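You operate a simulated robot arm through the tools that you are given. There is no shell and no other tool. Be economical: measure what you need, move in short steps, check, and stop when the job is done.

You are at the controls of a simulated two-armed robot. One attempt, no reset.

JOB
Wipe the stain off the track and lock the tray at station 1.
Fine: first lift the yellow stop and slide the tray to station 2; the wipe goes in the red bin; the yellow stop locks the tray again. Where these are worked on the way, their far stop is far enough and under half their travel is too little: yellow stop. What is to be rubbed or washed off counts as gone when no trace of it is left.

It is judged by the outcome, as a careful person would: the job done as asked, and still so three seconds after it is handed in. It fails if anything else is knocked over, pushed out of place, dropped, spilled or broken.

ROBOT AND FRAMES
Two 7-joint arms with two-finger parallel grippers on one trunk, on a base that drives. Base frame: it is fixed to the floor where the robot stands at the start and does not move with it; the origin is under the middle of the robot, x ahead of it, y to its left, z up. Units: m, degrees, N and s.
The left shoulder is at the start at [0.07, 0.163, 1.145], the right one opposite. With the tool pointing down near the work surface each hand reaches from about 0.38 to 0.88 m from the robot's upright axis, wherever it stands, measured 20 degrees to its own side. Places, roughly: blue stop [0.9, 0.2, 0.8]; red bin [0.9, -1.1, 0.8]; sliding tray [0.8, -0.3, 0.8]; track stain [0.8, -0.3, 0.8]; wipe [0.75, -1, 0.75]; yellow stop [0.9, -0.1, 0.8]. Payload 3.43 kg a hand.
The tool frame of a hand sits at the grasp point between the pads (the TCP): z along the fingers, y along the line on which they close. The tips reach 0.034 m beyond it. Largest opening 0.128 m; finger width 0.024, thickness 0.012; the body of the gripper, 0.048 by 0.13 m, starts 0.096 m behind the TCP.
Orientation is that of the tool frame in the base frame, as [roll, pitch, yaw] about the fixed x, y, z axes, in that order (R = Rz(yaw) Ry(pitch) Rx(roll)). With the fingers straight down and closing along the base's y, the tool's x points along the base's -x, its y along +y and its z along -z.

CONTROLS
- The arms move only by the tool step_arm. It takes "left_increments", "right_increments" or both (then of equal length, played together; a hand with none holds still); each is a list of rows, each a list of 7 numbers: the shift along the tool's x, y, z in m, then the turn, a rotation vector about the tool's x, y, z in rad, then the gripper command, from -1 (fully open) to 1 (shut), values between in proportion. In form: [[tx, ty, tz, wx, wy, wz, jaw], ...]. A call has 1 to 10 rows; each row shifts and turns the commanded pose from where the row before left it, along the tool's axes as they then stand. Each row takes 0.2 s and may step no farther than 0.05 m and 8.6 degrees from the row before; otherwise, or with a gripper value out of range, the whole call is refused. A pose out of reach is approached as far as the arm can. The call stops where the force on the tool passes 50 N (or 10 N more than at its start, if that is more) or the arm is blocked; 0.2 s more then pass. Each finger travels about 0.153 m/s and halts on what it meets, pressing with about 30 N; the grip force reading is that of the motor and also rises with nothing between the fingers. The clock runs only during rows and for 0.2 s after the last one: add rows that do not move to give the fingers time. It gives the time, the measured TCP pose, the force on the tool (base axes), the opening and the grip force at its end, in the units of the frame above (readings bear some noise), with the torque about the TCP (base axes, N m) and any sound that the robot's microphone picked up.
- Cameras (640 x 400 px; columns grow to the right, rows downward): "scene" is now at [0.1372, -0.0267, 1.3791]; the picture's right is [-0.30, -0.95, 0.00], its down [-0.49, 0.16, -0.86] and it looks along [0.82, -0.26, -0.52] (base axes); focal length 272 px, centre (320, 200). "left" rides on the left gripper at [0.076, 0.011, -0.16] in its tool frame; the picture's right is [-0.15, 0.99, 0.00], its down [-0.88, -0.13, -0.46] and it looks along [-0.45, -0.07, 0.89] (tool axes); focal length 234 px, centre (320, 200). "right" rides on the right gripper at [0.076, -0.011, -0.16] in its tool frame; the picture's right is [0.15, 0.99, 0.00], its down [-0.88, 0.13, -0.46] and it looks along [-0.45, 0.07, 0.89] (tool axes); focal length 234 px, centre (320, 200). There is no depth. A picture from a camera that has moved, and an enlarged one, comes with that camera's place and axes in the base frame and with its lens.
- grab_frame(camera): a new picture of that camera. It takes no simulated time.
- raise_lower(by): slides the trunk up (or, below 0, down) by that many m; the arms and the scene camera ride with it, the base frame stays. It gives what a move gives, with no picture.
- base_move(legs): drives the robot by 1 to 6 legs, each [ahead, left, turn to the left] in m, m and degrees, along the robot's own axes; the way and the turn of a leg run together, so that a leg with both is an arc; at most 1.5 m and 180 degrees a leg. The arms and the cameras ride along, it lands a little off, and it stops where it bumps. It gives what a move gives.
- turn_head(pan, tilt): turns the head with the scene camera to pan (to the left, within 86 degrees either way) and tilt (down, from -29 to 69), counted from straight ahead of the robot. It gives what a move gives.
- zoom(camera, box): a new picture of the part [left, top, right, bottom] of that camera's present view, enlarged. It takes no simulated time.
- job_done(): hands the job in; it is judged then, once.

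Go step by step. Nothing tells you exact positions but the pictures and the camera data: compare them with the known pose of the tool, close in by small moves and look again before you grip or let go. The budget is 120 turns and 108 pictures, counting those below and the enlarged ones. Unless the task says otherwise, let go and move clear before handing in, and close with one line.

The tools are called after "Request:" by a JSON object that holds its "api" and its "payload". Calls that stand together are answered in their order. step_arm: Moves the arms, as the interface text tells. Its arguments: {"type":"object","properties":{"left_increments":{"type":"array"},"right_increments":{"type":"array"}},"required":[]} The other tools are called the same way: raise_lower (by) slides the trunk up or down; base_move (legs) drives the base; turn_head (pan, tilt) turns the head that bears the scene camera; grab_frame (camera) takes a picture; zoom (camera, box) takes an enlarged picture of a part of a camera's view; job_done () hands the job in.

At the start:

```text
t: 0.0
left_tool_pos: [0.611, 0.061, 1.0937]
left_tool_rot: [180.0, 0.0, 180.0]
left_contact_force: [-0.6, 0.1, 0.5]
left_wrist_torque: [-0.01, 0.0, -0.02]
left_gripper_width: 0.1281
left_grasp_force: 0.0
right_tool_pos: [0.4941, -0.3661, 1.0755]
right_tool_rot: [179.9, 0.0, 179.9]
right_contact_force: [-0.7, 0.3, 0.7]
right_wrist_torque: [-0.01, 0.01, -0.01]
right_gripper_width: 0.128
right_grasp_force: 0.1
trunk travel left (down, up): [-0.625, 0.315]
robot x, y, heading: [0.0015, 0.003, 0.4]
head pan, tilt: [-17.7, 31.0]
```

scene: 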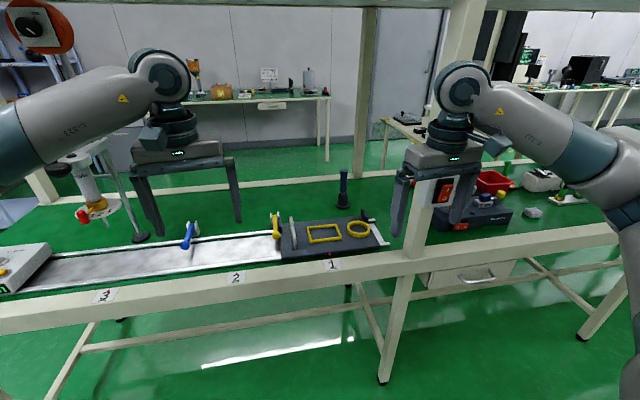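
right: 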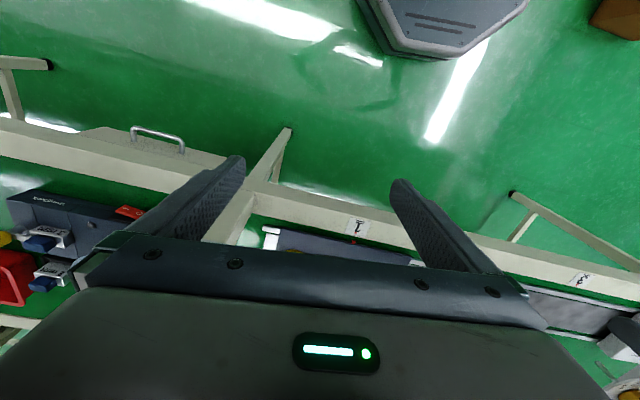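
left: 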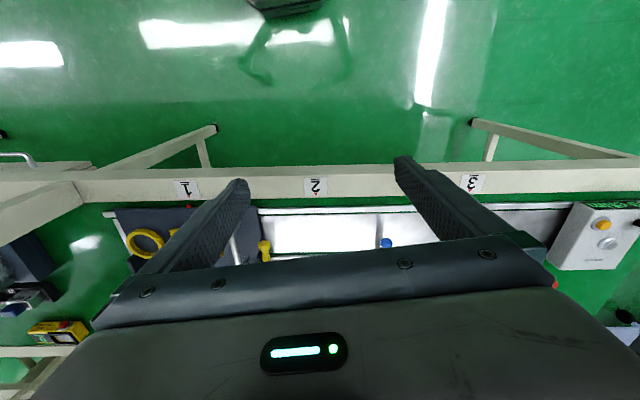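

I see the tray (dark) at station 1 on the right part of the track, the yellow stop just left of it, the blue stop further left, and a drawer under the bench on the right where the wipe may be. I'll zoom in on these.

Request:
{"api": "zoom", "payload": {"camera": "scene", "box": [160, 180, 400, 300]}}

Request:
{"api": "turn_head", "payload": {"pan": -50, "tilt": 35}}

Request:
{"api": "grab_frame", "payload": {"camera": "scene"}}

```text
2.67 times, centred on (280, 240) of scene
camera zoom: at [0.1372, -0.0267, 1.3791], right [-0.3, -0.95, 0.0], down [-0.49, 0.16, -0.86], along [0.82, -0.26, -0.52], focal length 727 px, centre (427, 93)
```

zoom: 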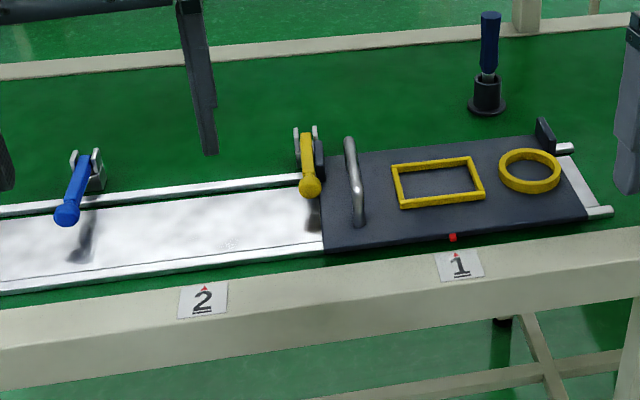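

```text
t: 1.0
left_tool_pos: [0.6101, 0.0609, 1.0937]
left_tool_rot: [-180.0, -0.1, 180.0]
left_contact_force: [-1.1, 0.4, -0.6]
left_wrist_torque: [-0.01, -0.02, -0.02]
left_gripper_width: 0.128
left_grasp_force: 0.0
right_tool_pos: [0.4947, -0.3663, 1.0761]
right_tool_rot: [-180.0, -0.1, 179.9]
right_contact_force: [-0.8, 0.1, 0.6]
right_wrist_torque: [0.01, 0.01, 0.02]
right_gripper_width: 0.1282
right_grasp_force: 0.1
trunk travel left (down, up): [-0.625, 0.315]
robot x, y, heading: [0.0007, 0.0025, -0.1]
head pan, tilt: [-50.0, 35.0]
```

```text
103 pictures are left
camera scene: at [0.1081, -0.0667, 1.3729], right [-0.77, -0.64, 0.0], down [-0.37, 0.44, -0.82], along [0.53, -0.63, -0.57], focal length 272 px, centre (320, 200)
```

scene: 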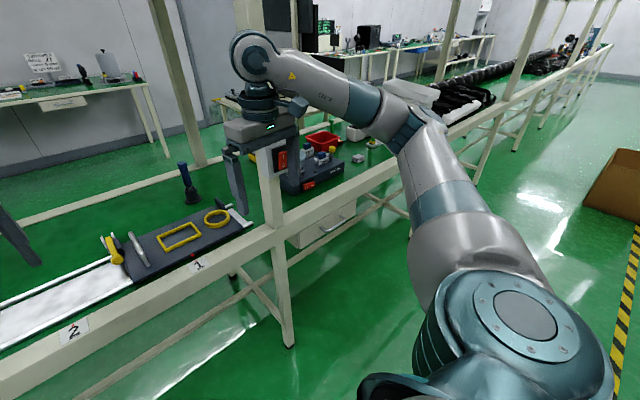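

Request:
{"api": "zoom", "payload": {"camera": "scene", "box": [260, 100, 420, 200]}}

Request:
{"api": "zoom", "payload": {"camera": "scene", "box": [220, 150, 380, 270]}}

```text
4.00 times, centred on (340, 150) of scene
camera zoom: at [0.1081, -0.0667, 1.3729], right [-0.77, -0.64, 0.0], down [-0.37, 0.44, -0.82], along [0.53, -0.63, -0.57], focal length 1090 px, centre (240, 400)
```

zoom: 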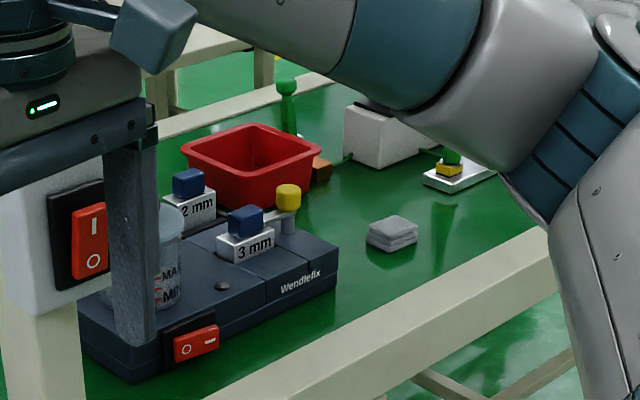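

```text
3.33 times, centred on (300, 210) of scene
camera zoom: at [0.1081, -0.0667, 1.3729], right [-0.77, -0.64, 0.0], down [-0.37, 0.44, -0.82], along [0.53, -0.63, -0.57], focal length 908 px, centre (387, 167)
```

zoom: 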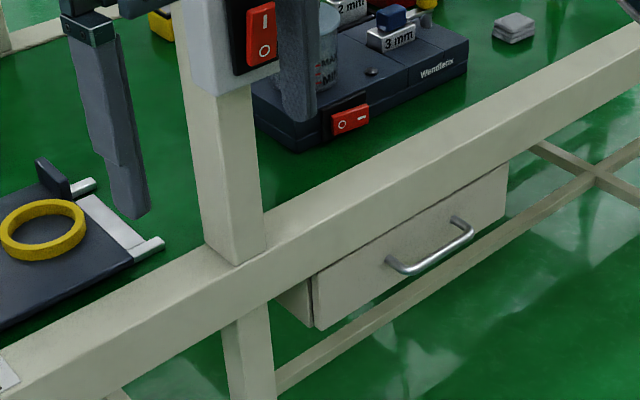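

The wipe is the folded grey cloth at about (0.75, -1.1), the red bin is behind it, and a post stands at about (0.68, -0.48). I'll do all the work with the left arm, so first I shift the base right and a little ahead, then look down.

Request:
{"api": "base_move", "payload": {"legs": [[0, -0.25, 0], [0.1, 0, 0]]}}

Request:
{"api": "turn_head", "payload": {"pan": 5, "tilt": 38}}

Request:
{"api": "grab_frame", "payload": {"camera": "scene"}}

Request:
{"api": "grab_frame", "payload": {"camera": "left"}}

```text
t: 3.5
left_tool_pos: [0.7076, -0.185, 1.0941]
left_tool_rot: [180.0, -0.1, -179.8]
left_contact_force: [-0.2, -0.2, -0.7]
left_wrist_torque: [0.01, 0.0, 0.01]
left_gripper_width: 0.1281
left_grasp_force: 0.0
right_tool_pos: [0.5912, -0.6127, 1.0761]
right_tool_rot: [-180.0, 0.1, -179.9]
right_contact_force: [-5.1, -1.2, 1.7]
right_wrist_torque: [0.16, -0.1, 0.45]
right_gripper_width: 0.1274
right_grasp_force: 0.1
trunk travel left (down, up): [-0.625, 0.315]
robot x, y, heading: [0.0956, -0.2482, 0.1]
head pan, tilt: [-50.0, 35.0]
```

```text
t: 4.8
left_tool_pos: [0.7066, -0.1855, 1.0945]
left_tool_rot: [180.0, 0.0, -179.9]
left_contact_force: [0.2, 0.6, 0.7]
left_wrist_torque: [-0.02, -0.01, 0.02]
left_gripper_width: 0.128
left_grasp_force: 0.0
right_tool_pos: [0.5912, -0.6122, 1.0757]
right_tool_rot: [-180.0, 0.1, -179.9]
right_contact_force: [-4.1, 0.8, -1.4]
right_wrist_torque: [-0.07, -0.07, 0.36]
right_gripper_width: 0.1277
right_grasp_force: 0.0
trunk travel left (down, up): [-0.625, 0.315]
robot x, y, heading: [0.0975, -0.2498, 0.2]
head pan, tilt: [5.0, 38.0]
```

```text
100 pictures are left
camera scene: at [0.2337, -0.2394, 1.3684], right [0.09, -1.0, 0.0], down [-0.61, -0.05, -0.79], along [0.79, 0.07, -0.62], focal length 272 px, centre (320, 200)
```

scene: 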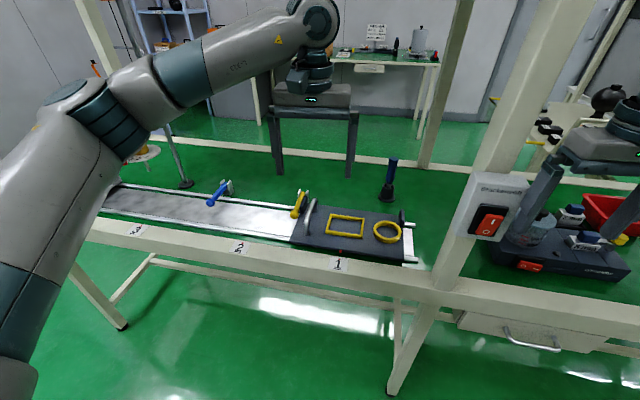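

```text
99 pictures are left
camera left: at [0.6311, -0.1748, 1.2532], right [0.14, 0.99, 0.0], down [0.88, -0.13, 0.46], along [0.45, -0.07, -0.89], focal length 234 px, centre (320, 200)
```

left: 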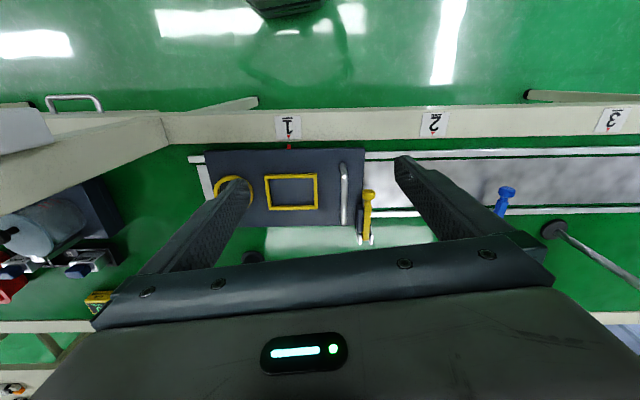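

The right hand is lightly touching the switch box on the post (about 5 N). I'll pull it back towards the robot.

Request:
{"api": "step_arm", "payload": {"right_increments": [[0.03, 0, 0, 0, 0, 0, -1], [0.03, 0, 0, 0, 0, 0, -1], [0.03, 0, 0, 0, 0, 0, -1], [0.03, 0, 0, 0, 0, 0, -1]]}}

Request:
{"api": "zoom", "payload": {"camera": "scene", "box": [440, 140, 640, 290]}}

Request:
{"api": "zoom", "payload": {"camera": "left", "box": [190, 100, 450, 260]}}

```text
t: 5.8
left_tool_pos: [0.7059, -0.1863, 1.0939]
left_tool_rot: [-180.0, 0.1, -179.9]
left_contact_force: [0.1, 0.3, -1.1]
left_wrist_torque: [0.01, -0.04, 0.01]
left_gripper_width: 0.128
left_grasp_force: 0.1
right_tool_pos: [0.4744, -0.6146, 1.0753]
right_tool_rot: [179.9, 0.1, 180.0]
right_contact_force: [0.4, 0.1, 0.5]
right_wrist_torque: [0.01, -0.03, -0.02]
right_gripper_width: 0.1279
right_grasp_force: 0.0
trunk travel left (down, up): [-0.625, 0.315]
robot x, y, heading: [0.0975, -0.2509, 0.2]
head pan, tilt: [5.0, 38.0]
```

```text
2.67 times, centred on (540, 215) of scene
camera zoom: at [0.2332, -0.2394, 1.3685], right [0.09, -1.0, 0.0], down [-0.61, -0.05, -0.79], along [0.79, 0.07, -0.62], focal length 727 px, centre (-267, 160)
```

zoom: 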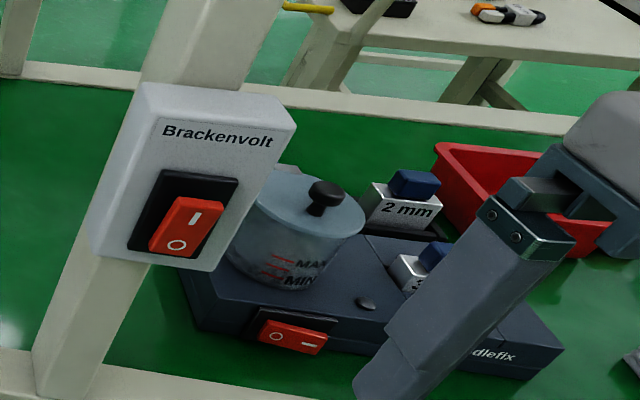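

```text
2.46 times, centred on (320, 180) of left
camera zoom: at [0.6307, -0.1748, 1.2535], right [0.14, 0.99, 0.0], down [0.88, -0.13, 0.46], along [0.45, -0.07, -0.89], focal length 576 px, centre (320, 249)
```

zoom: 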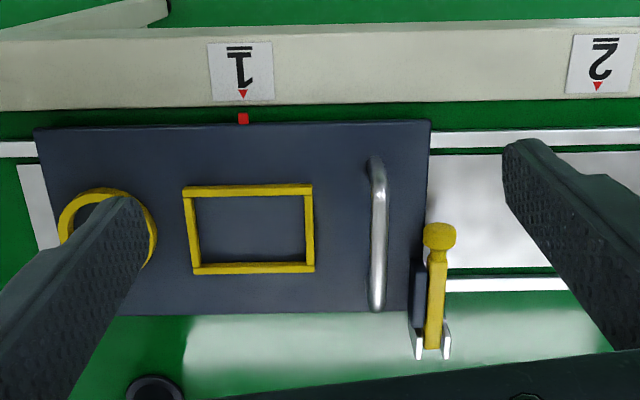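

Request:
{"api": "zoom", "payload": {"camera": "scene", "box": [190, 160, 430, 290]}}

```text
2.67 times, centred on (310, 225) of scene
camera zoom: at [0.2332, -0.2394, 1.3685], right [0.09, -1.0, 0.0], down [-0.61, -0.05, -0.79], along [0.79, 0.07, -0.62], focal length 727 px, centre (347, 133)
```

zoom: 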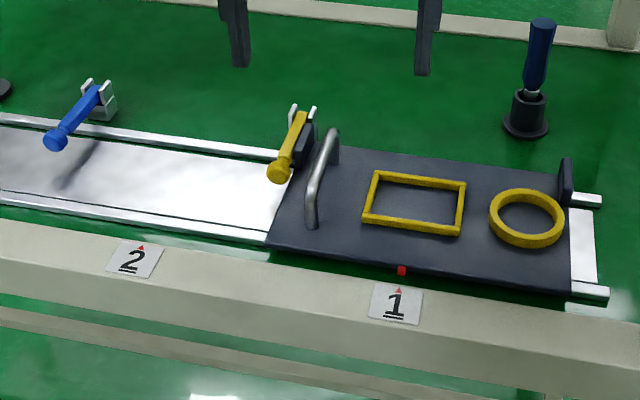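

The yellow lever's knob is at about (0.854, -0.109, 0.823), with its pivot at x ≈ 0.964 at the same height, so it swings up about y. I'll bring the left hand above the knob.

Request:
{"api": "step_arm", "payload": {"left_increments": [[-0.037, 0.0193, 0.0, 0, 0, 0, 0.2], [-0.037, 0.0193, 0.0, 0, 0, 0, 0.2], [-0.037, 0.0193, 0.02, 0, 0, 0, 0.2], [-0.037, 0.0193, 0.04, 0, 0, 0, 0.2], [0, 0, 0.04, 0, 0, 0, 0.2], [0, 0, 0.04, 0, 0, 0, 0.2], [0, 0, 0.02, 0, 0, 0, 0.2]]}}

Request:
{"api": "grab_frame", "payload": {"camera": "left"}}

Request:
{"api": "zoom", "payload": {"camera": "scene", "box": [190, 130, 430, 280]}}

```text
refused: row 4 steps farther than a row can; nothing moved
```

```text
95 pictures are left
camera left: at [0.6307, -0.1748, 1.2535], right [0.14, 0.99, 0.0], down [0.88, -0.13, 0.46], along [0.45, -0.07, -0.89], focal length 234 px, centre (320, 200)
```

left: 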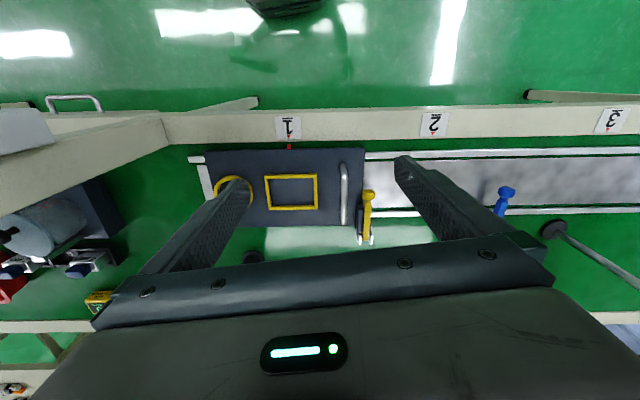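

```text
2.67 times, centred on (310, 205) of scene
camera zoom: at [0.2332, -0.2394, 1.3685], right [0.09, -1.0, 0.0], down [-0.61, -0.05, -0.79], along [0.79, 0.07, -0.62], focal length 727 px, centre (347, 187)
```

zoom: 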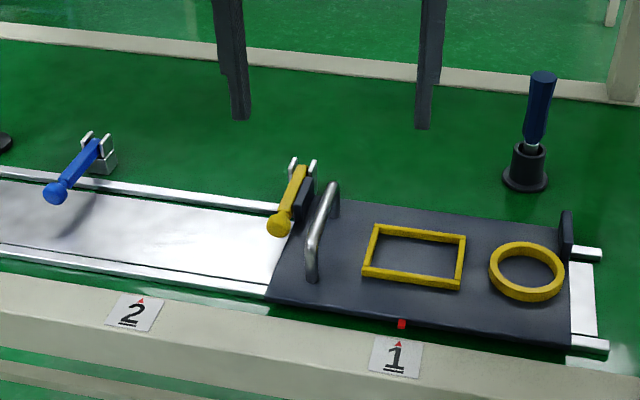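

One row was too long, so nothing moved. I'll send it again with smaller steps.

Request:
{"api": "step_arm", "payload": {"left_increments": [[-0.037, 0.0193, 0.0, 0, 0, 0, 0.2], [-0.037, 0.0193, 0.0, 0, 0, 0, 0.2], [-0.037, 0.0193, 0.02, 0, 0, 0, 0.2], [-0.037, 0.0193, 0.02, 0, 0, 0, 0.2], [0, 0, 0.04, 0, 0, 0, 0.2], [0, 0, 0.04, 0, 0, 0, 0.2], [0, 0, 0.04, 0, 0, 0, 0.2]]}}

Request:
{"api": "grab_frame", "payload": {"camera": "left"}}

Request:
{"api": "zoom", "payload": {"camera": "scene", "box": [190, 130, 430, 280]}}

```text
t: 7.4
left_tool_pos: [0.8557, -0.1065, 0.9335]
left_tool_rot: [-179.9, 0.0, -179.9]
left_contact_force: [-0.2, 0.3, -1.1]
left_wrist_torque: [-0.01, 0.0, 0.03]
left_gripper_width: 0.0508
left_grasp_force: 0.0
right_tool_pos: [0.4776, -0.6153, 1.0759]
right_tool_rot: [-179.9, 0.0, -179.9]
right_contact_force: [0.7, 0.8, -0.1]
right_wrist_torque: [0.01, 0.01, 0.02]
right_gripper_width: 0.1281
right_grasp_force: 0.0
trunk travel left (down, up): [-0.625, 0.315]
robot x, y, heading: [0.0966, -0.2463, 0.1]
head pan, tilt: [5.0, 38.0]
```

```text
93 pictures are left
camera left: at [0.7804, -0.096, 1.0923], right [0.14, 0.99, 0.0], down [0.88, -0.13, 0.46], along [0.45, -0.07, -0.89], focal length 234 px, centre (320, 200)
```

left: 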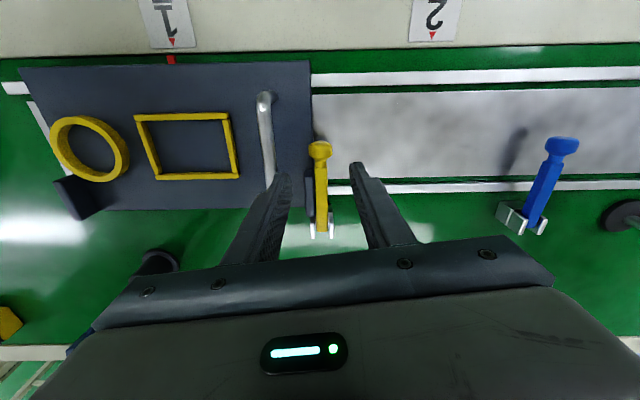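

```text
2.67 times, centred on (310, 205) of scene
camera zoom: at [0.2353, -0.2389, 1.3683], right [0.09, -1.0, 0.0], down [-0.61, -0.05, -0.79], along [0.78, 0.07, -0.62], focal length 727 px, centre (347, 187)
```

zoom: 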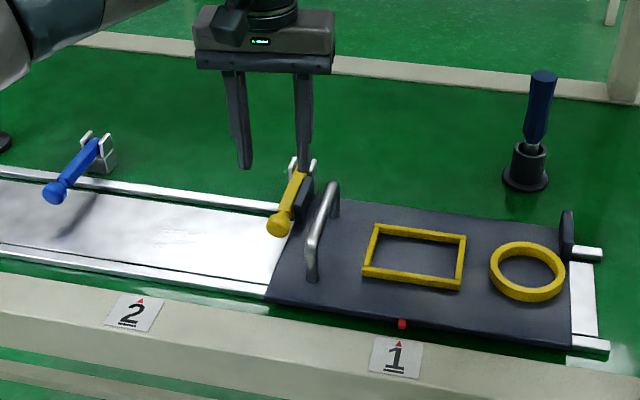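

The knob is at about (0.852, -0.108), centred under the hand. I'll narrow the opening slightly and go down to it.

Request:
{"api": "step_arm", "payload": {"left_increments": [[0.002, -0.001, 0.035, 0, 0, 0, 0.35], [0, 0, 0.035, 0, 0, 0, 0.35], [0, 0, 0.032, 0, 0, 0, 0.35], [0, 0, 0, 0, 0, 0, 0.35]]}}

Request:
{"api": "grab_frame", "payload": {"camera": "left"}}

Request:
{"api": "zoom", "payload": {"camera": "scene", "box": [230, 140, 390, 240]}}

```text
t: 8.4
left_tool_pos: [0.8492, -0.1064, 0.8374]
left_tool_rot: [-179.8, 0.5, -180.0]
left_contact_force: [5.7, 3.3, 35.7]
left_wrist_torque: [-0.77, 0.23, 0.07]
left_gripper_width: 0.0403
left_grasp_force: 0.1
right_tool_pos: [0.4732, -0.6137, 1.0767]
right_tool_rot: [179.9, 0.1, -179.8]
right_contact_force: [0.9, -0.5, 0.0]
right_wrist_torque: [-0.02, -0.01, 0.01]
right_gripper_width: 0.1282
right_grasp_force: 0.0
trunk travel left (down, up): [-0.625, 0.315]
robot x, y, heading: [0.0972, -0.2482, 0.3]
head pan, tilt: [5.0, 38.0]
```

```text
91 pictures are left
camera left: at [0.7722, -0.0955, 0.9948], right [0.14, 0.99, 0.0], down [0.88, -0.13, 0.46], along [0.46, -0.07, -0.89], focal length 234 px, centre (320, 200)
```

left: 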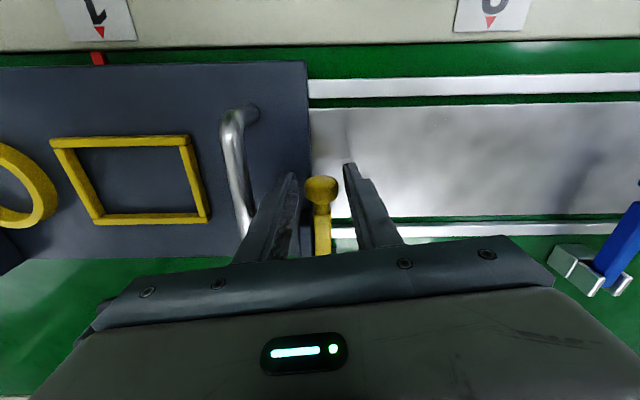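

```text
4.00 times, centred on (310, 190) of scene
camera zoom: at [0.2306, -0.2397, 1.3694], right [0.09, -1.0, 0.0], down [-0.61, -0.05, -0.79], along [0.79, 0.07, -0.61], focal length 1090 px, centre (360, 240)
```

zoom: 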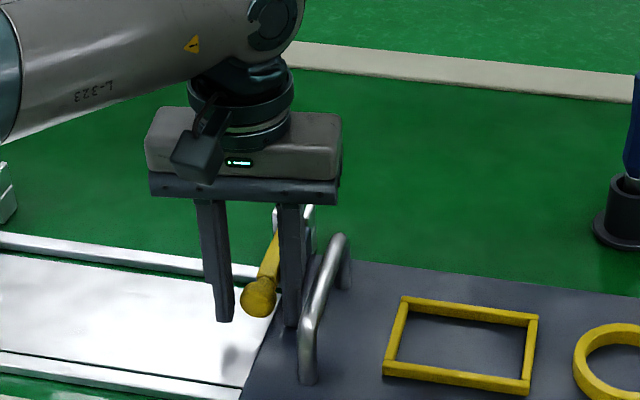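

The right fingertip is resting on the tray surface (36 N up). I'll raise the hand about 14 mm and then close on the knob.

Request:
{"api": "step_arm", "payload": {"left_increments": [[-0.001, 0, -0.014, 0, 0, 0, 0.35], [0, 0, 0, 0, 0, 0, 0.7], [0, 0, 0, 0, 0, 0, 1], [0, 0, 0, 0, 0, 0, 1]]}}

Request:
{"api": "zoom", "payload": {"camera": "scene", "box": [230, 140, 390, 240]}}

```text
t: 9.4
left_tool_pos: [0.8508, -0.1072, 0.8419]
left_tool_rot: [180.0, -0.2, 180.0]
left_contact_force: [-11.4, -1.3, -11.6]
left_wrist_torque: [-0.02, 1.53, 0.14]
left_gripper_width: 0.0268
left_grasp_force: 44.4
right_tool_pos: [0.4766, -0.6144, 1.0757]
right_tool_rot: [179.9, 0.1, -179.9]
right_contact_force: [-0.7, 0.1, -0.1]
right_wrist_torque: [0.0, 0.02, 0.01]
right_gripper_width: 0.128
right_grasp_force: 0.0
trunk travel left (down, up): [-0.625, 0.315]
robot x, y, heading: [0.0967, -0.2475, 0.2]
head pan, tilt: [5.0, 38.0]
```

```text
4.00 times, centred on (310, 190) of scene
camera zoom: at [0.2347, -0.2391, 1.3682], right [0.09, -1.0, 0.0], down [-0.61, -0.05, -0.79], along [0.78, 0.07, -0.62], focal length 1090 px, centre (360, 240)
```

zoom: 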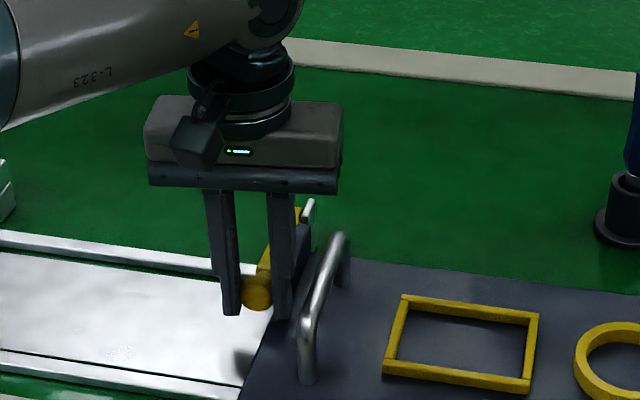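

The knob is gripped (27 mm). I'll follow the lever's arc up, halfway first.

Request:
{"api": "step_arm", "payload": {"left_increments": [[-0.002, 0, -0.015, 0, 0, 0, 1], [-0.002, 0, -0.014, 0, 0, 0, 1], [-0.005, 0, -0.014, 0, 0, 0, 1], [-0.006, 0, -0.013, 0, 0, 0, 1], [-0.009, 0, -0.012, 0, 0, 0, 1], [-0.009, 0, -0.011, 0, 0, 0, 1]]}}

Request:
{"api": "zoom", "payload": {"camera": "scene", "box": [230, 140, 390, 240]}}

```text
t: 10.8
left_tool_pos: [0.8889, -0.1106, 0.9216]
left_tool_rot: [180.0, -0.2, -180.0]
left_contact_force: [-6.6, -7.6, -12.5]
left_wrist_torque: [-0.04, 1.37, 0.2]
left_gripper_width: 0.0271
left_grasp_force: 45.1
right_tool_pos: [0.477, -0.6156, 1.075]
right_tool_rot: [180.0, 0.0, -179.9]
right_contact_force: [-0.3, -0.4, 0.2]
right_wrist_torque: [-0.01, -0.02, -0.02]
right_gripper_width: 0.128
right_grasp_force: 0.1
trunk travel left (down, up): [-0.625, 0.315]
robot x, y, heading: [0.0924, -0.2475, -0.0]
head pan, tilt: [5.0, 38.0]
```

```text
4.00 times, centred on (310, 190) of scene
camera zoom: at [0.2356, -0.2405, 1.3681], right [0.09, -1.0, 0.0], down [-0.61, -0.05, -0.79], along [0.78, 0.07, -0.62], focal length 1090 px, centre (360, 240)
```

zoom: 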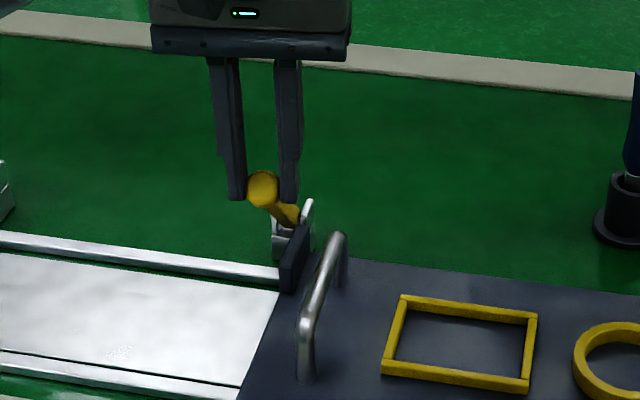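

The lever follows. I'll continue to vertical and slightly past.

Request:
{"api": "step_arm", "payload": {"left_increments": [[-0.011, 0, -0.01, 0, 0, 0, 1], [-0.012, 0, -0.008, 0, 0, 0, 1], [-0.013, 0, -0.006, 0, 0, 0, 1], [-0.014, 0, -0.005, 0, 0, 0, 1], [-0.0145, 0, -0.003, 0, 0, 0, 1], [-0.0145, 0, -0.001, 0, 0, 0, 1]]}}

Request:
{"api": "zoom", "payload": {"camera": "scene", "box": [230, 100, 390, 240]}}

```text
t: 12.2
left_tool_pos: [0.9268, -0.1151, 0.9484]
left_tool_rot: [-179.9, 0.0, 179.8]
left_contact_force: [-2.2, -29.6, -12.9]
left_wrist_torque: [-0.97, 0.37, 0.0]
left_gripper_width: 0.0269
left_grasp_force: 44.5
left hand out of reach, approached as far as the arm can: row 4, 5, 6
right_tool_pos: [0.4769, -0.6185, 1.0743]
right_tool_rot: [179.8, 0.1, -180.0]
right_contact_force: [-0.4, 0.3, 0.4]
right_wrist_torque: [-0.01, -0.01, -0.01]
right_gripper_width: 0.1279
right_grasp_force: 0.1
trunk travel left (down, up): [-0.625, 0.315]
robot x, y, heading: [0.0981, -0.2479, 0.3]
head pan, tilt: [5.0, 38.0]
```

```text
2.86 times, centred on (310, 170) of scene
camera zoom: at [0.236, -0.2436, 1.3682], right [0.09, -1.0, 0.0], down [-0.61, -0.05, -0.79], along [0.78, 0.07, -0.62], focal length 778 px, centre (349, 286)
```

zoom: 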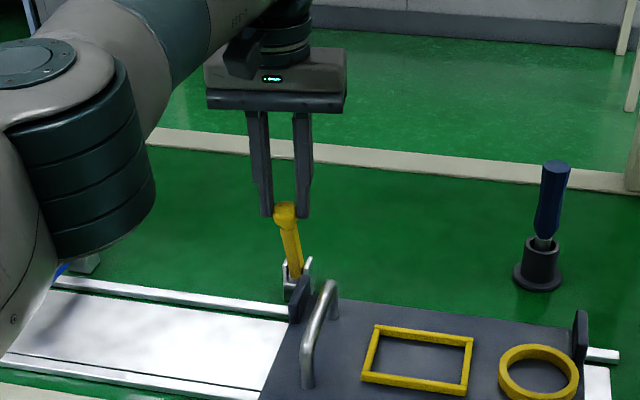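

The arm has run out of reach at about 70° of lever swing. I'll let go, lift clear, pull the right hand further back, drive closer, and finish the lever with a push.

Request:
{"api": "step_arm", "payload": {"left_increments": [[0.02, 0, 0, 0, 0, 0, 0.4], [0, 0, 0, 0, 0, 0, 0.3], [0, 0, -0.03, 0, 0, 0, 0.3], [0.04, 0, -0.02, 0, 0, 0, 0.3]], "right_increments": [[0.02, 0, 0, 0, 0, 0, -1], [0.03, 0, 0, 0, 0, 0, -1], [0.03, 0, 0, 0, 0, 0, -1], [0.02, 0, 0, 0, 0, 0, 0]]}}

Request:
{"api": "zoom", "payload": {"camera": "scene", "box": [230, 100, 390, 240]}}

```text
t: 13.2
left_tool_pos: [0.8641, -0.1044, 1.0018]
left_tool_rot: [-179.8, 0.1, -179.9]
left_contact_force: [0.2, -0.3, -0.1]
left_wrist_torque: [0.0, -0.02, -0.01]
left_gripper_width: 0.0447
left_grasp_force: 0.1
right_tool_pos: [0.383, -0.6188, 1.0871]
right_tool_rot: [179.9, 0.0, -179.9]
right_contact_force: [-1.2, 0.3, 0.2]
right_wrist_torque: [-0.04, -0.05, -0.01]
right_gripper_width: 0.064
right_grasp_force: 0.1
right hand out of reach, approached as far as the arm can: row 3, 4
trunk travel left (down, up): [-0.625, 0.315]
robot x, y, heading: [0.0983, -0.247, 0.2]
head pan, tilt: [5.0, 38.0]
```

```text
2.86 times, centred on (310, 170) of scene
camera zoom: at [0.2322, -0.2369, 1.3686], right [0.09, -1.0, 0.0], down [-0.61, -0.06, -0.79], along [0.79, 0.07, -0.61], focal length 778 px, centre (349, 286)
```

zoom: 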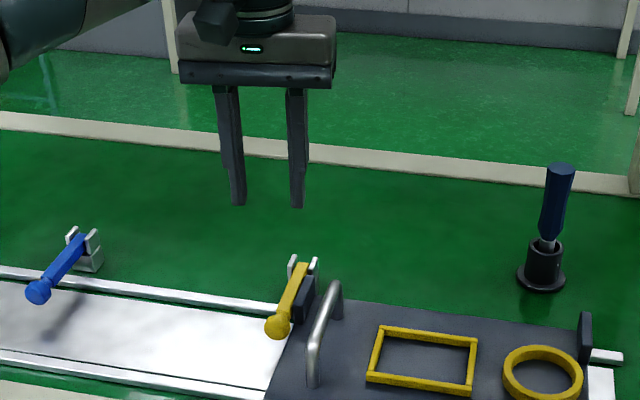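

The lever fell back down, so it needs to go over centre. I'll drive 0.12 m closer for reach.

Request:
{"api": "base_move", "payload": {"legs": [[0.12, 0, 0]]}}

Request:
{"api": "grab_frame", "payload": {"camera": "scene"}}

Request:
{"api": "grab_frame", "payload": {"camera": "left"}}

```text
t: 14.4
left_tool_pos: [0.9844, -0.1079, 0.9995]
left_tool_rot: [-180.0, 0.0, -180.0]
left_contact_force: [-0.3, -0.2, 0.2]
left_wrist_torque: [-0.01, 0.02, -0.01]
left_gripper_width: 0.0447
left_grasp_force: 0.0
right_tool_pos: [0.5042, -0.6218, 1.0873]
right_tool_rot: [179.9, 0.0, 179.9]
right_contact_force: [0.0, -0.5, 0.3]
right_wrist_torque: [-0.02, 0.0, 0.02]
right_gripper_width: 0.0641
right_grasp_force: 0.0
trunk travel left (down, up): [-0.625, 0.315]
robot x, y, heading: [0.2189, -0.2407, 0.3]
head pan, tilt: [5.0, 38.0]
```

```text
85 pictures are left
camera scene: at [0.3528, -0.2392, 1.3684], right [0.09, -1.0, 0.0], down [-0.61, -0.05, -0.79], along [0.78, 0.07, -0.62], focal length 272 px, centre (320, 200)
```

scene: 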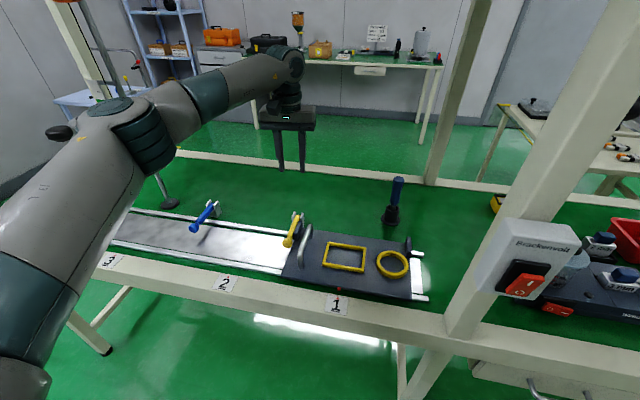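

```text
84 pictures are left
camera left: at [0.9086, -0.0967, 1.1598], right [0.15, 0.99, 0.0], down [0.88, -0.13, 0.46], along [0.45, -0.07, -0.89], focal length 234 px, centre (320, 200)
```

left: 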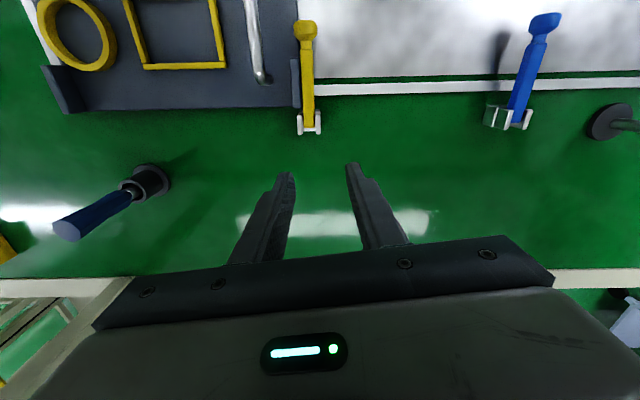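

I've room now. I'll go back over the knob, down, and regrip it.

Request:
{"api": "step_arm", "payload": {"left_increments": [[0.044, 0, 0, 0, 0, 0, 0.35], [0.044, 0, 0, 0, 0, 0, 0.35], [0.044, 0, 0, 0, 0, 0, 0.35], [0, 0, 0.045, 0, 0, 0, 0.35], [0, 0, 0.045, 0, 0, 0, 0.35], [0, 0, 0.04, 0, 0, 0, 0.35], [0, 0, 0.0235, 0, 0, 0, 0.35], [0, 0, 0, 0, 0, 0, 0.35]]}}

Request:
{"api": "grab_frame", "payload": {"camera": "left"}}

```text
t: 16.2
left_tool_pos: [0.8499, -0.111, 0.8437]
left_tool_rot: [-180.0, 0.0, -180.0]
left_contact_force: [0.4, 0.3, 0.5]
left_wrist_torque: [0.02, -0.01, -0.02]
left_gripper_width: 0.0417
left_grasp_force: 0.0
right_tool_pos: [0.5036, -0.6211, 1.0873]
right_tool_rot: [179.9, 0.0, 180.0]
right_contact_force: [-1.0, 0.2, 0.0]
right_wrist_torque: [0.03, 0.01, 0.0]
right_gripper_width: 0.0639
right_grasp_force: 0.0
trunk travel left (down, up): [-0.625, 0.315]
robot x, y, heading: [0.221, -0.247, 0.2]
head pan, tilt: [5.0, 38.0]
```

```text
83 pictures are left
camera left: at [0.7746, -0.1, 1.0041], right [0.15, 0.99, 0.0], down [0.88, -0.13, 0.46], along [0.45, -0.07, -0.89], focal length 234 px, centre (320, 200)
```

left: 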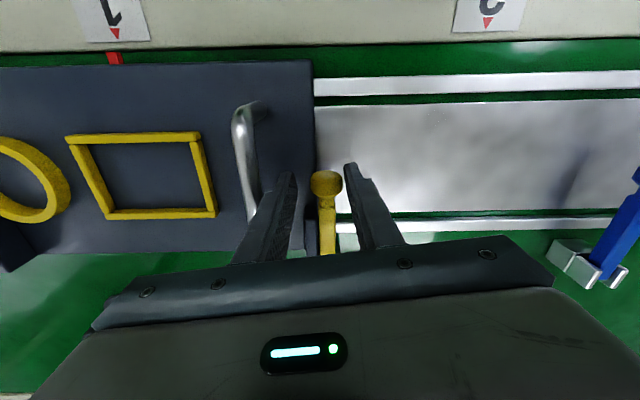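

Request:
{"api": "step_arm", "payload": {"left_increments": [[-0.001, 0.003, 0, 0, 0, 0, 0.7], [0, 0, 0, 0, 0, 0, 1], [0, 0, 0, 0, 0, 0, 1], [-0.002, 0, -0.015, 0, 0, 0, 1], [-0.002, 0, -0.014, 0, 0, 0, 1], [-0.005, 0, -0.014, 0, 0, 0, 1], [-0.006, 0, -0.013, 0, 0, 0, 1], [-0.009, 0, -0.012, 0, 0, 0, 1], [-0.009, 0, -0.011, 0, 0, 0, 1]]}}

Request:
{"api": "step_arm", "payload": {"left_increments": [[-0.011, 0, -0.01, 0, 0, 0, 1], [-0.012, 0, -0.008, 0, 0, 0, 1], [-0.013, 0, -0.006, 0, 0, 0, 1], [-0.014, 0, -0.005, 0, 0, 0, 1], [-0.0145, 0, -0.003, 0, 0, 0, 1], [-0.0145, 0, -0.001, 0, 0, 0, 1]]}}

Request:
{"api": "grab_frame", "payload": {"camera": "scene"}}

```text
t: 18.2
left_tool_pos: [0.8863, -0.1105, 0.9256]
left_tool_rot: [-179.9, -0.1, 179.8]
left_contact_force: [-6.4, -21.8, -11.5]
left_wrist_torque: [-0.67, 1.14, -0.07]
left_gripper_width: 0.0264
left_grasp_force: 45.1
right_tool_pos: [0.5032, -0.6252, 1.0858]
right_tool_rot: [179.7, -0.1, 179.9]
right_contact_force: [-0.6, -0.4, 0.3]
right_wrist_torque: [0.02, 0.0, 0.02]
right_gripper_width: 0.0639
right_grasp_force: 0.1
trunk travel left (down, up): [-0.625, 0.315]
robot x, y, heading: [0.2171, -0.2496, -0.1]
head pan, tilt: [5.0, 38.0]
```

```text
t: 19.6
left_tool_pos: [0.9668, -0.1049, 0.9594]
left_tool_rot: [-180.0, 0.0, -179.9]
left_contact_force: [0.5, 0.3, 0.1]
left_wrist_torque: [-0.05, 0.02, -0.04]
left_gripper_width: 0.0
left_grasp_force: 33.5
right_tool_pos: [0.5046, -0.6207, 1.0866]
right_tool_rot: [179.8, -0.1, -179.9]
right_contact_force: [0.0, 0.3, 0.1]
right_wrist_torque: [-0.02, 0.06, -0.01]
right_gripper_width: 0.0638
right_grasp_force: 0.0
trunk travel left (down, up): [-0.625, 0.315]
robot x, y, heading: [0.2165, -0.2493, 0.3]
head pan, tilt: [5.0, 38.0]
```

```text
82 pictures are left
camera scene: at [0.3537, -0.2384, 1.3682], right [0.09, -1.0, 0.0], down [-0.61, -0.05, -0.79], along [0.78, 0.07, -0.62], focal length 272 px, centre (320, 200)
```

scene: 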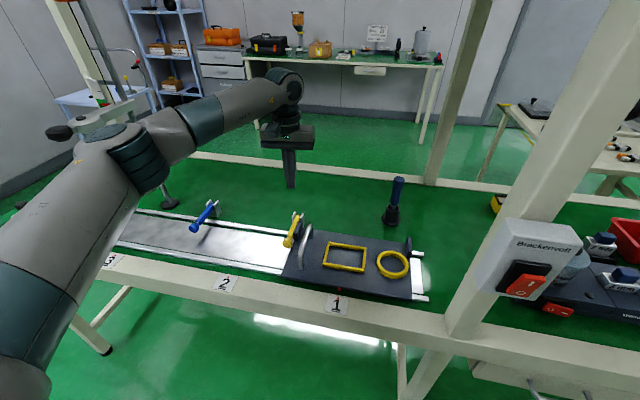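

The knob slipped out near the top and the lever fell again. I'll regrip and take a slightly flatter arc with a small sideways allowance.

Request:
{"api": "step_arm", "payload": {"left_increments": [[0.038, 0, 0, 0, 0, 0, 0.35], [0.038, 0, 0, 0, 0, 0, 0.35], [0.039, 0, 0, 0, 0, 0, 0.35], [0, -0.001, 0.04, 0, 0, 0, 0.35], [0, -0.001, 0.04, 0, 0, 0, 0.35], [0, -0.001, 0.036, 0, 0, 0, 0.35], [0, 0, 0, 0, 0, 0, 0.35], [0, 0, 0, 0, 0, 0, 0.35]]}}

Request:
{"api": "grab_frame", "payload": {"camera": "left"}}

```text
t: 21.4
left_tool_pos: [0.8504, -0.108, 0.8429]
left_tool_rot: [-179.9, 0.0, -179.9]
left_contact_force: [0.4, -0.2, 0.3]
left_wrist_torque: [0.03, -0.01, -0.01]
left_gripper_width: 0.0413
left_grasp_force: 0.1
right_tool_pos: [0.504, -0.6213, 1.0873]
right_tool_rot: [179.9, 0.0, 180.0]
right_contact_force: [0.1, 0.4, -0.9]
right_wrist_torque: [0.03, 0.02, -0.01]
right_gripper_width: 0.064
right_grasp_force: 0.1
trunk travel left (down, up): [-0.625, 0.315]
robot x, y, heading: [0.2139, -0.2506, 0.2]
head pan, tilt: [5.0, 38.0]
```

```text
81 pictures are left
camera left: at [0.7745, -0.0973, 1.0025], right [0.15, 0.99, 0.0], down [0.88, -0.13, 0.46], along [0.45, -0.07, -0.89], focal length 234 px, centre (320, 200)
```

left: 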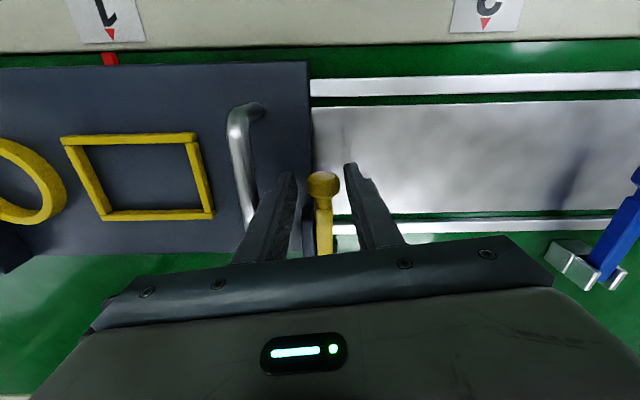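

Request:
{"api": "step_arm", "payload": {"left_increments": [[-0.002, 0.001, 0.002, 0, 0, 0, 0.7], [0, 0, 0, 0, 0, 0, 1], [0, 0, 0, 0, 0, 0, 1], [-0.002, -0.0005, -0.0145, 0, 0, 0, 1], [-0.002, -0.0005, -0.0135, 0, 0, 0, 1], [-0.005, -0.0005, -0.0135, 0, 0, 0, 1], [-0.006, -0.0005, -0.0125, 0, 0, 0, 1], [-0.009, -0.0005, -0.0115, 0, 0, 0, 1], [-0.009, -0.0005, -0.0105, 0, 0, 0, 1]]}}

Request:
{"api": "step_arm", "payload": {"left_increments": [[-0.011, -0.0005, -0.0085, 0, 0, 0, 1], [-0.012, -0.0005, -0.007, 0, 0, 0, 1], [-0.013, -0.0005, -0.005, 0, 0, 0, 1], [-0.014, -0.0005, -0.003, 0, 0, 0, 1]]}}

Request:
{"api": "zoom", "payload": {"camera": "scene", "box": [230, 100, 390, 280]}}

```text
t: 23.4
left_tool_pos: [0.8847, -0.1099, 0.9176]
left_tool_rot: [-179.8, 0.1, 180.0]
left_contact_force: [-11.3, 2.8, -5.6]
left_wrist_torque: [0.26, 1.5, 0.25]
left_gripper_width: 0.0271
left_grasp_force: 45.1
right_tool_pos: [0.5019, -0.6222, 1.0871]
right_tool_rot: [179.9, 0.0, -180.0]
right_contact_force: [0.0, -0.3, 0.6]
right_wrist_torque: [0.0, 0.01, -0.01]
right_gripper_width: 0.0638
right_grasp_force: 0.1
trunk travel left (down, up): [-0.625, 0.315]
robot x, y, heading: [0.2161, -0.2478, -0.2]
head pan, tilt: [5.0, 38.0]
```

```text
t: 24.4
left_tool_pos: [0.9343, -0.1143, 0.9431]
left_tool_rot: [-179.9, 0.1, 179.9]
left_contact_force: [-16.1, -10.2, 11.4]
left_wrist_torque: [-0.18, 1.62, 0.09]
left_gripper_width: 0.027
left_grasp_force: 44.4
right_tool_pos: [0.501, -0.6236, 1.0869]
right_tool_rot: [179.8, 0.1, 179.9]
right_contact_force: [0.2, 0.3, -0.5]
right_wrist_torque: [0.01, 0.0, 0.03]
right_gripper_width: 0.0639
right_grasp_force: 0.1
trunk travel left (down, up): [-0.625, 0.315]
robot x, y, heading: [0.2132, -0.2475, 0.1]
head pan, tilt: [5.0, 38.0]
```

```text
2.22 times, centred on (310, 190) of scene
camera zoom: at [0.3493, -0.2413, 1.3689], right [0.09, -1.0, 0.0], down [-0.61, -0.05, -0.79], along [0.79, 0.07, -0.61], focal length 606 px, centre (342, 222)
```

zoom: 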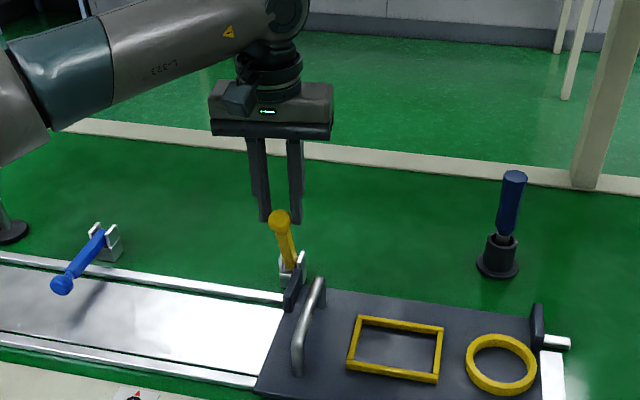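

Still held at about 75°. I'll carry on over the top.

Request:
{"api": "step_arm", "payload": {"left_increments": [[-0.0145, -0.002, -0.004, 0, 0, 0, 1], [-0.0145, -0.001, -0.001, 0, 0, 0, 1], [-0.0145, -0.001, 0.001, 0, 0, 0, 1], [-0.0145, -0.001, 0.004, 0, 0, 0, 1]]}}

Request:
{"api": "zoom", "payload": {"camera": "scene", "box": [230, 100, 390, 280]}}

```text
t: 25.4
left_tool_pos: [0.9938, -0.1145, 0.9405]
left_tool_rot: [179.9, 0.2, -179.8]
left_contact_force: [-0.9, -0.6, 0.4]
left_wrist_torque: [0.0, -0.01, -0.02]
left_gripper_width: 0.0
left_grasp_force: 33.0
right_tool_pos: [0.5037, -0.6216, 1.0869]
right_tool_rot: [179.7, 0.0, 180.0]
right_contact_force: [0.5, -0.6, -0.1]
right_wrist_torque: [0.03, 0.0, 0.03]
right_gripper_width: 0.0641
right_grasp_force: 0.0
trunk travel left (down, up): [-0.625, 0.315]
robot x, y, heading: [0.2183, -0.2448, -0.0]
head pan, tilt: [5.0, 38.0]
```

```text
2.22 times, centred on (310, 190) of scene
camera zoom: at [0.3528, -0.2399, 1.3683], right [0.09, -1.0, 0.0], down [-0.61, -0.05, -0.79], along [0.78, 0.07, -0.62], focal length 606 px, centre (342, 222)
```

zoom: 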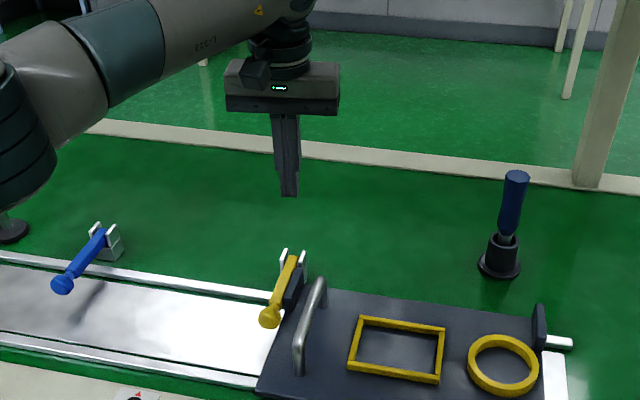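

It slipped again near 80°, so there may be a hard stop there and the lever may drop by its own weight. I'll regrip, lift to 75°, then creep forward while reading the force.

Request:
{"api": "step_arm", "payload": {"left_increments": [[0.047, 0, -0.01, 0, 0, 0, 0.35], [0.047, 0, 0, 0, 0, 0, 0.35], [0.048, 0, 0, 0, 0, 0, 0.35], [0, 0.002, 0.04, 0, 0, 0, 0.35], [0, 0.002, 0.04, 0, 0, 0, 0.35], [0, 0.002, 0.0265, 0, 0, 0, 0.35], [0, 0, 0, 0, 0, 0, 0.35], [0, 0, 0, 0, 0, 0, 1], [0, 0, 0, 0, 0, 0, 1], [0, 0, 0, 0, 0, 0, 1]]}}

Request:
{"api": "step_arm", "payload": {"left_increments": [[-0.002, -0.0005, -0.0145, 0, 0, 0, 1], [-0.002, -0.0005, -0.0135, 0, 0, 0, 1], [-0.005, -0.0005, -0.0135, 0, 0, 0, 1], [-0.006, -0.0005, -0.0125, 0, 0, 0, 1], [-0.009, -0.0005, -0.0115, 0, 0, 0, 1], [-0.009, -0.0005, -0.0105, 0, 0, 0, 1], [-0.011, -0.0005, -0.0085, 0, 0, 0, 1], [-0.012, -0.0005, -0.007, 0, 0, 0, 1], [-0.013, -0.0005, -0.005, 0, 0, 0, 1]]}}

Request:
{"api": "step_arm", "payload": {"left_increments": [[-0.012, -0.0015, -0.003, 0, 0, 0, 1]]}}

Request:
{"api": "step_arm", "payload": {"left_increments": [[-0.007, 0, -0.001, 0, 0, 0, 1]]}}

Request:
{"api": "step_arm", "payload": {"left_increments": [[-0.007, 0, -0.001, 0, 0, 0, 1]]}}

Request:
{"api": "zoom", "payload": {"camera": "scene", "box": [230, 100, 390, 280]}}

```text
t: 27.6
left_tool_pos: [0.8508, -0.1066, 0.8437]
left_tool_rot: [-180.0, -0.2, -179.7]
left_contact_force: [0.5, 22.4, -0.1]
left_wrist_torque: [0.62, 0.07, 0.37]
left_gripper_width: 0.0266
left_grasp_force: 44.9
right_tool_pos: [0.505, -0.6189, 1.0873]
right_tool_rot: [-180.0, 0.0, -179.9]
right_contact_force: [0.4, -0.1, -0.7]
right_wrist_torque: [0.01, 0.02, -0.02]
right_gripper_width: 0.0639
right_grasp_force: 0.1
trunk travel left (down, up): [-0.625, 0.315]
robot x, y, heading: [0.2154, -0.2477, 0.3]
head pan, tilt: [5.0, 38.0]
```

```text
t: 29.6
left_tool_pos: [0.9186, -0.1136, 0.9422]
left_tool_rot: [179.9, 0.0, -180.0]
left_contact_force: [-12.7, 18.7, 4.0]
left_wrist_torque: [0.78, 1.59, 0.11]
left_gripper_width: 0.0273
left_grasp_force: 45.3
right_tool_pos: [0.5023, -0.6198, 1.0883]
right_tool_rot: [180.0, 0.1, -180.0]
right_contact_force: [0.4, -0.8, -0.8]
right_wrist_torque: [0.03, 0.0, 0.01]
right_gripper_width: 0.064
right_grasp_force: 0.1
trunk travel left (down, up): [-0.625, 0.315]
robot x, y, heading: [0.215, -0.2485, 0.0]
head pan, tilt: [5.0, 38.0]
```

```text
t: 30.0
left_tool_pos: [0.9309, -0.1154, 0.9446]
left_tool_rot: [-180.0, 0.0, 179.9]
left_contact_force: [-12.4, 16.8, 6.9]
left_wrist_torque: [0.67, 1.6, 0.08]
left_gripper_width: 0.0274
left_grasp_force: 45.1
right_tool_pos: [0.5014, -0.6196, 1.0873]
right_tool_rot: [-179.9, 0.1, 180.0]
right_contact_force: [-0.4, 0.7, 0.1]
right_wrist_torque: [0.03, -0.02, 0.0]
right_gripper_width: 0.0639
right_grasp_force: 0.1
trunk travel left (down, up): [-0.625, 0.315]
robot x, y, heading: [0.212, -0.2432, 0.0]
head pan, tilt: [5.0, 38.0]
```

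```text
t: 30.4
left_tool_pos: [0.9384, -0.1161, 0.9467]
left_tool_rot: [179.9, 0.0, 180.0]
left_contact_force: [-12.0, 13.6, 5.8]
left_wrist_torque: [0.55, 1.61, 0.01]
left_gripper_width: 0.0269
left_grasp_force: 44.9
right_tool_pos: [0.5029, -0.621, 1.0868]
right_tool_rot: [180.0, 0.1, 180.0]
right_contact_force: [0.6, 0.3, -0.9]
right_wrist_torque: [0.02, 0.04, -0.02]
right_gripper_width: 0.0642
right_grasp_force: 0.1
trunk travel left (down, up): [-0.625, 0.315]
robot x, y, heading: [0.2165, -0.2468, 0.2]
head pan, tilt: [5.0, 38.0]
```

```text
t: 30.8
left_tool_pos: [0.945, -0.1159, 0.9477]
left_tool_rot: [-179.9, 0.1, -180.0]
left_contact_force: [-13.6, 8.3, 8.9]
left_wrist_torque: [0.38, 1.63, 0.0]
left_gripper_width: 0.0271
left_grasp_force: 44.6
right_tool_pos: [0.5017, -0.622, 1.0867]
right_tool_rot: [179.9, 0.1, -180.0]
right_contact_force: [0.6, -1.5, 0.0]
right_wrist_torque: [-0.03, 0.0, 0.02]
right_gripper_width: 0.0639
right_grasp_force: 0.1
trunk travel left (down, up): [-0.625, 0.315]
robot x, y, heading: [0.2175, -0.2453, -0.0]
head pan, tilt: [5.0, 38.0]
```

```text
2.22 times, centred on (310, 190) of scene
camera zoom: at [0.3502, -0.2388, 1.3687], right [0.09, -1.0, 0.0], down [-0.61, -0.05, -0.79], along [0.79, 0.07, -0.61], focal length 606 px, centre (342, 222)
```

zoom: 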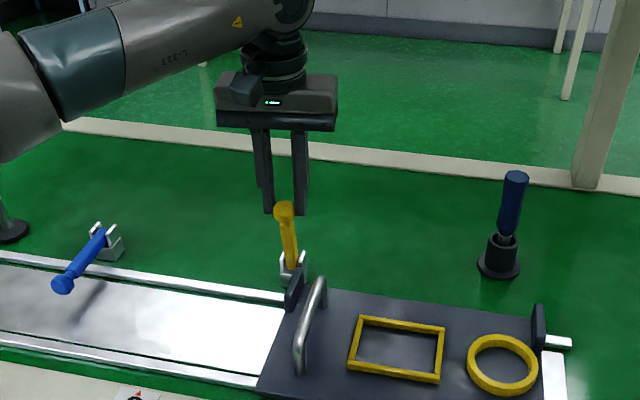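

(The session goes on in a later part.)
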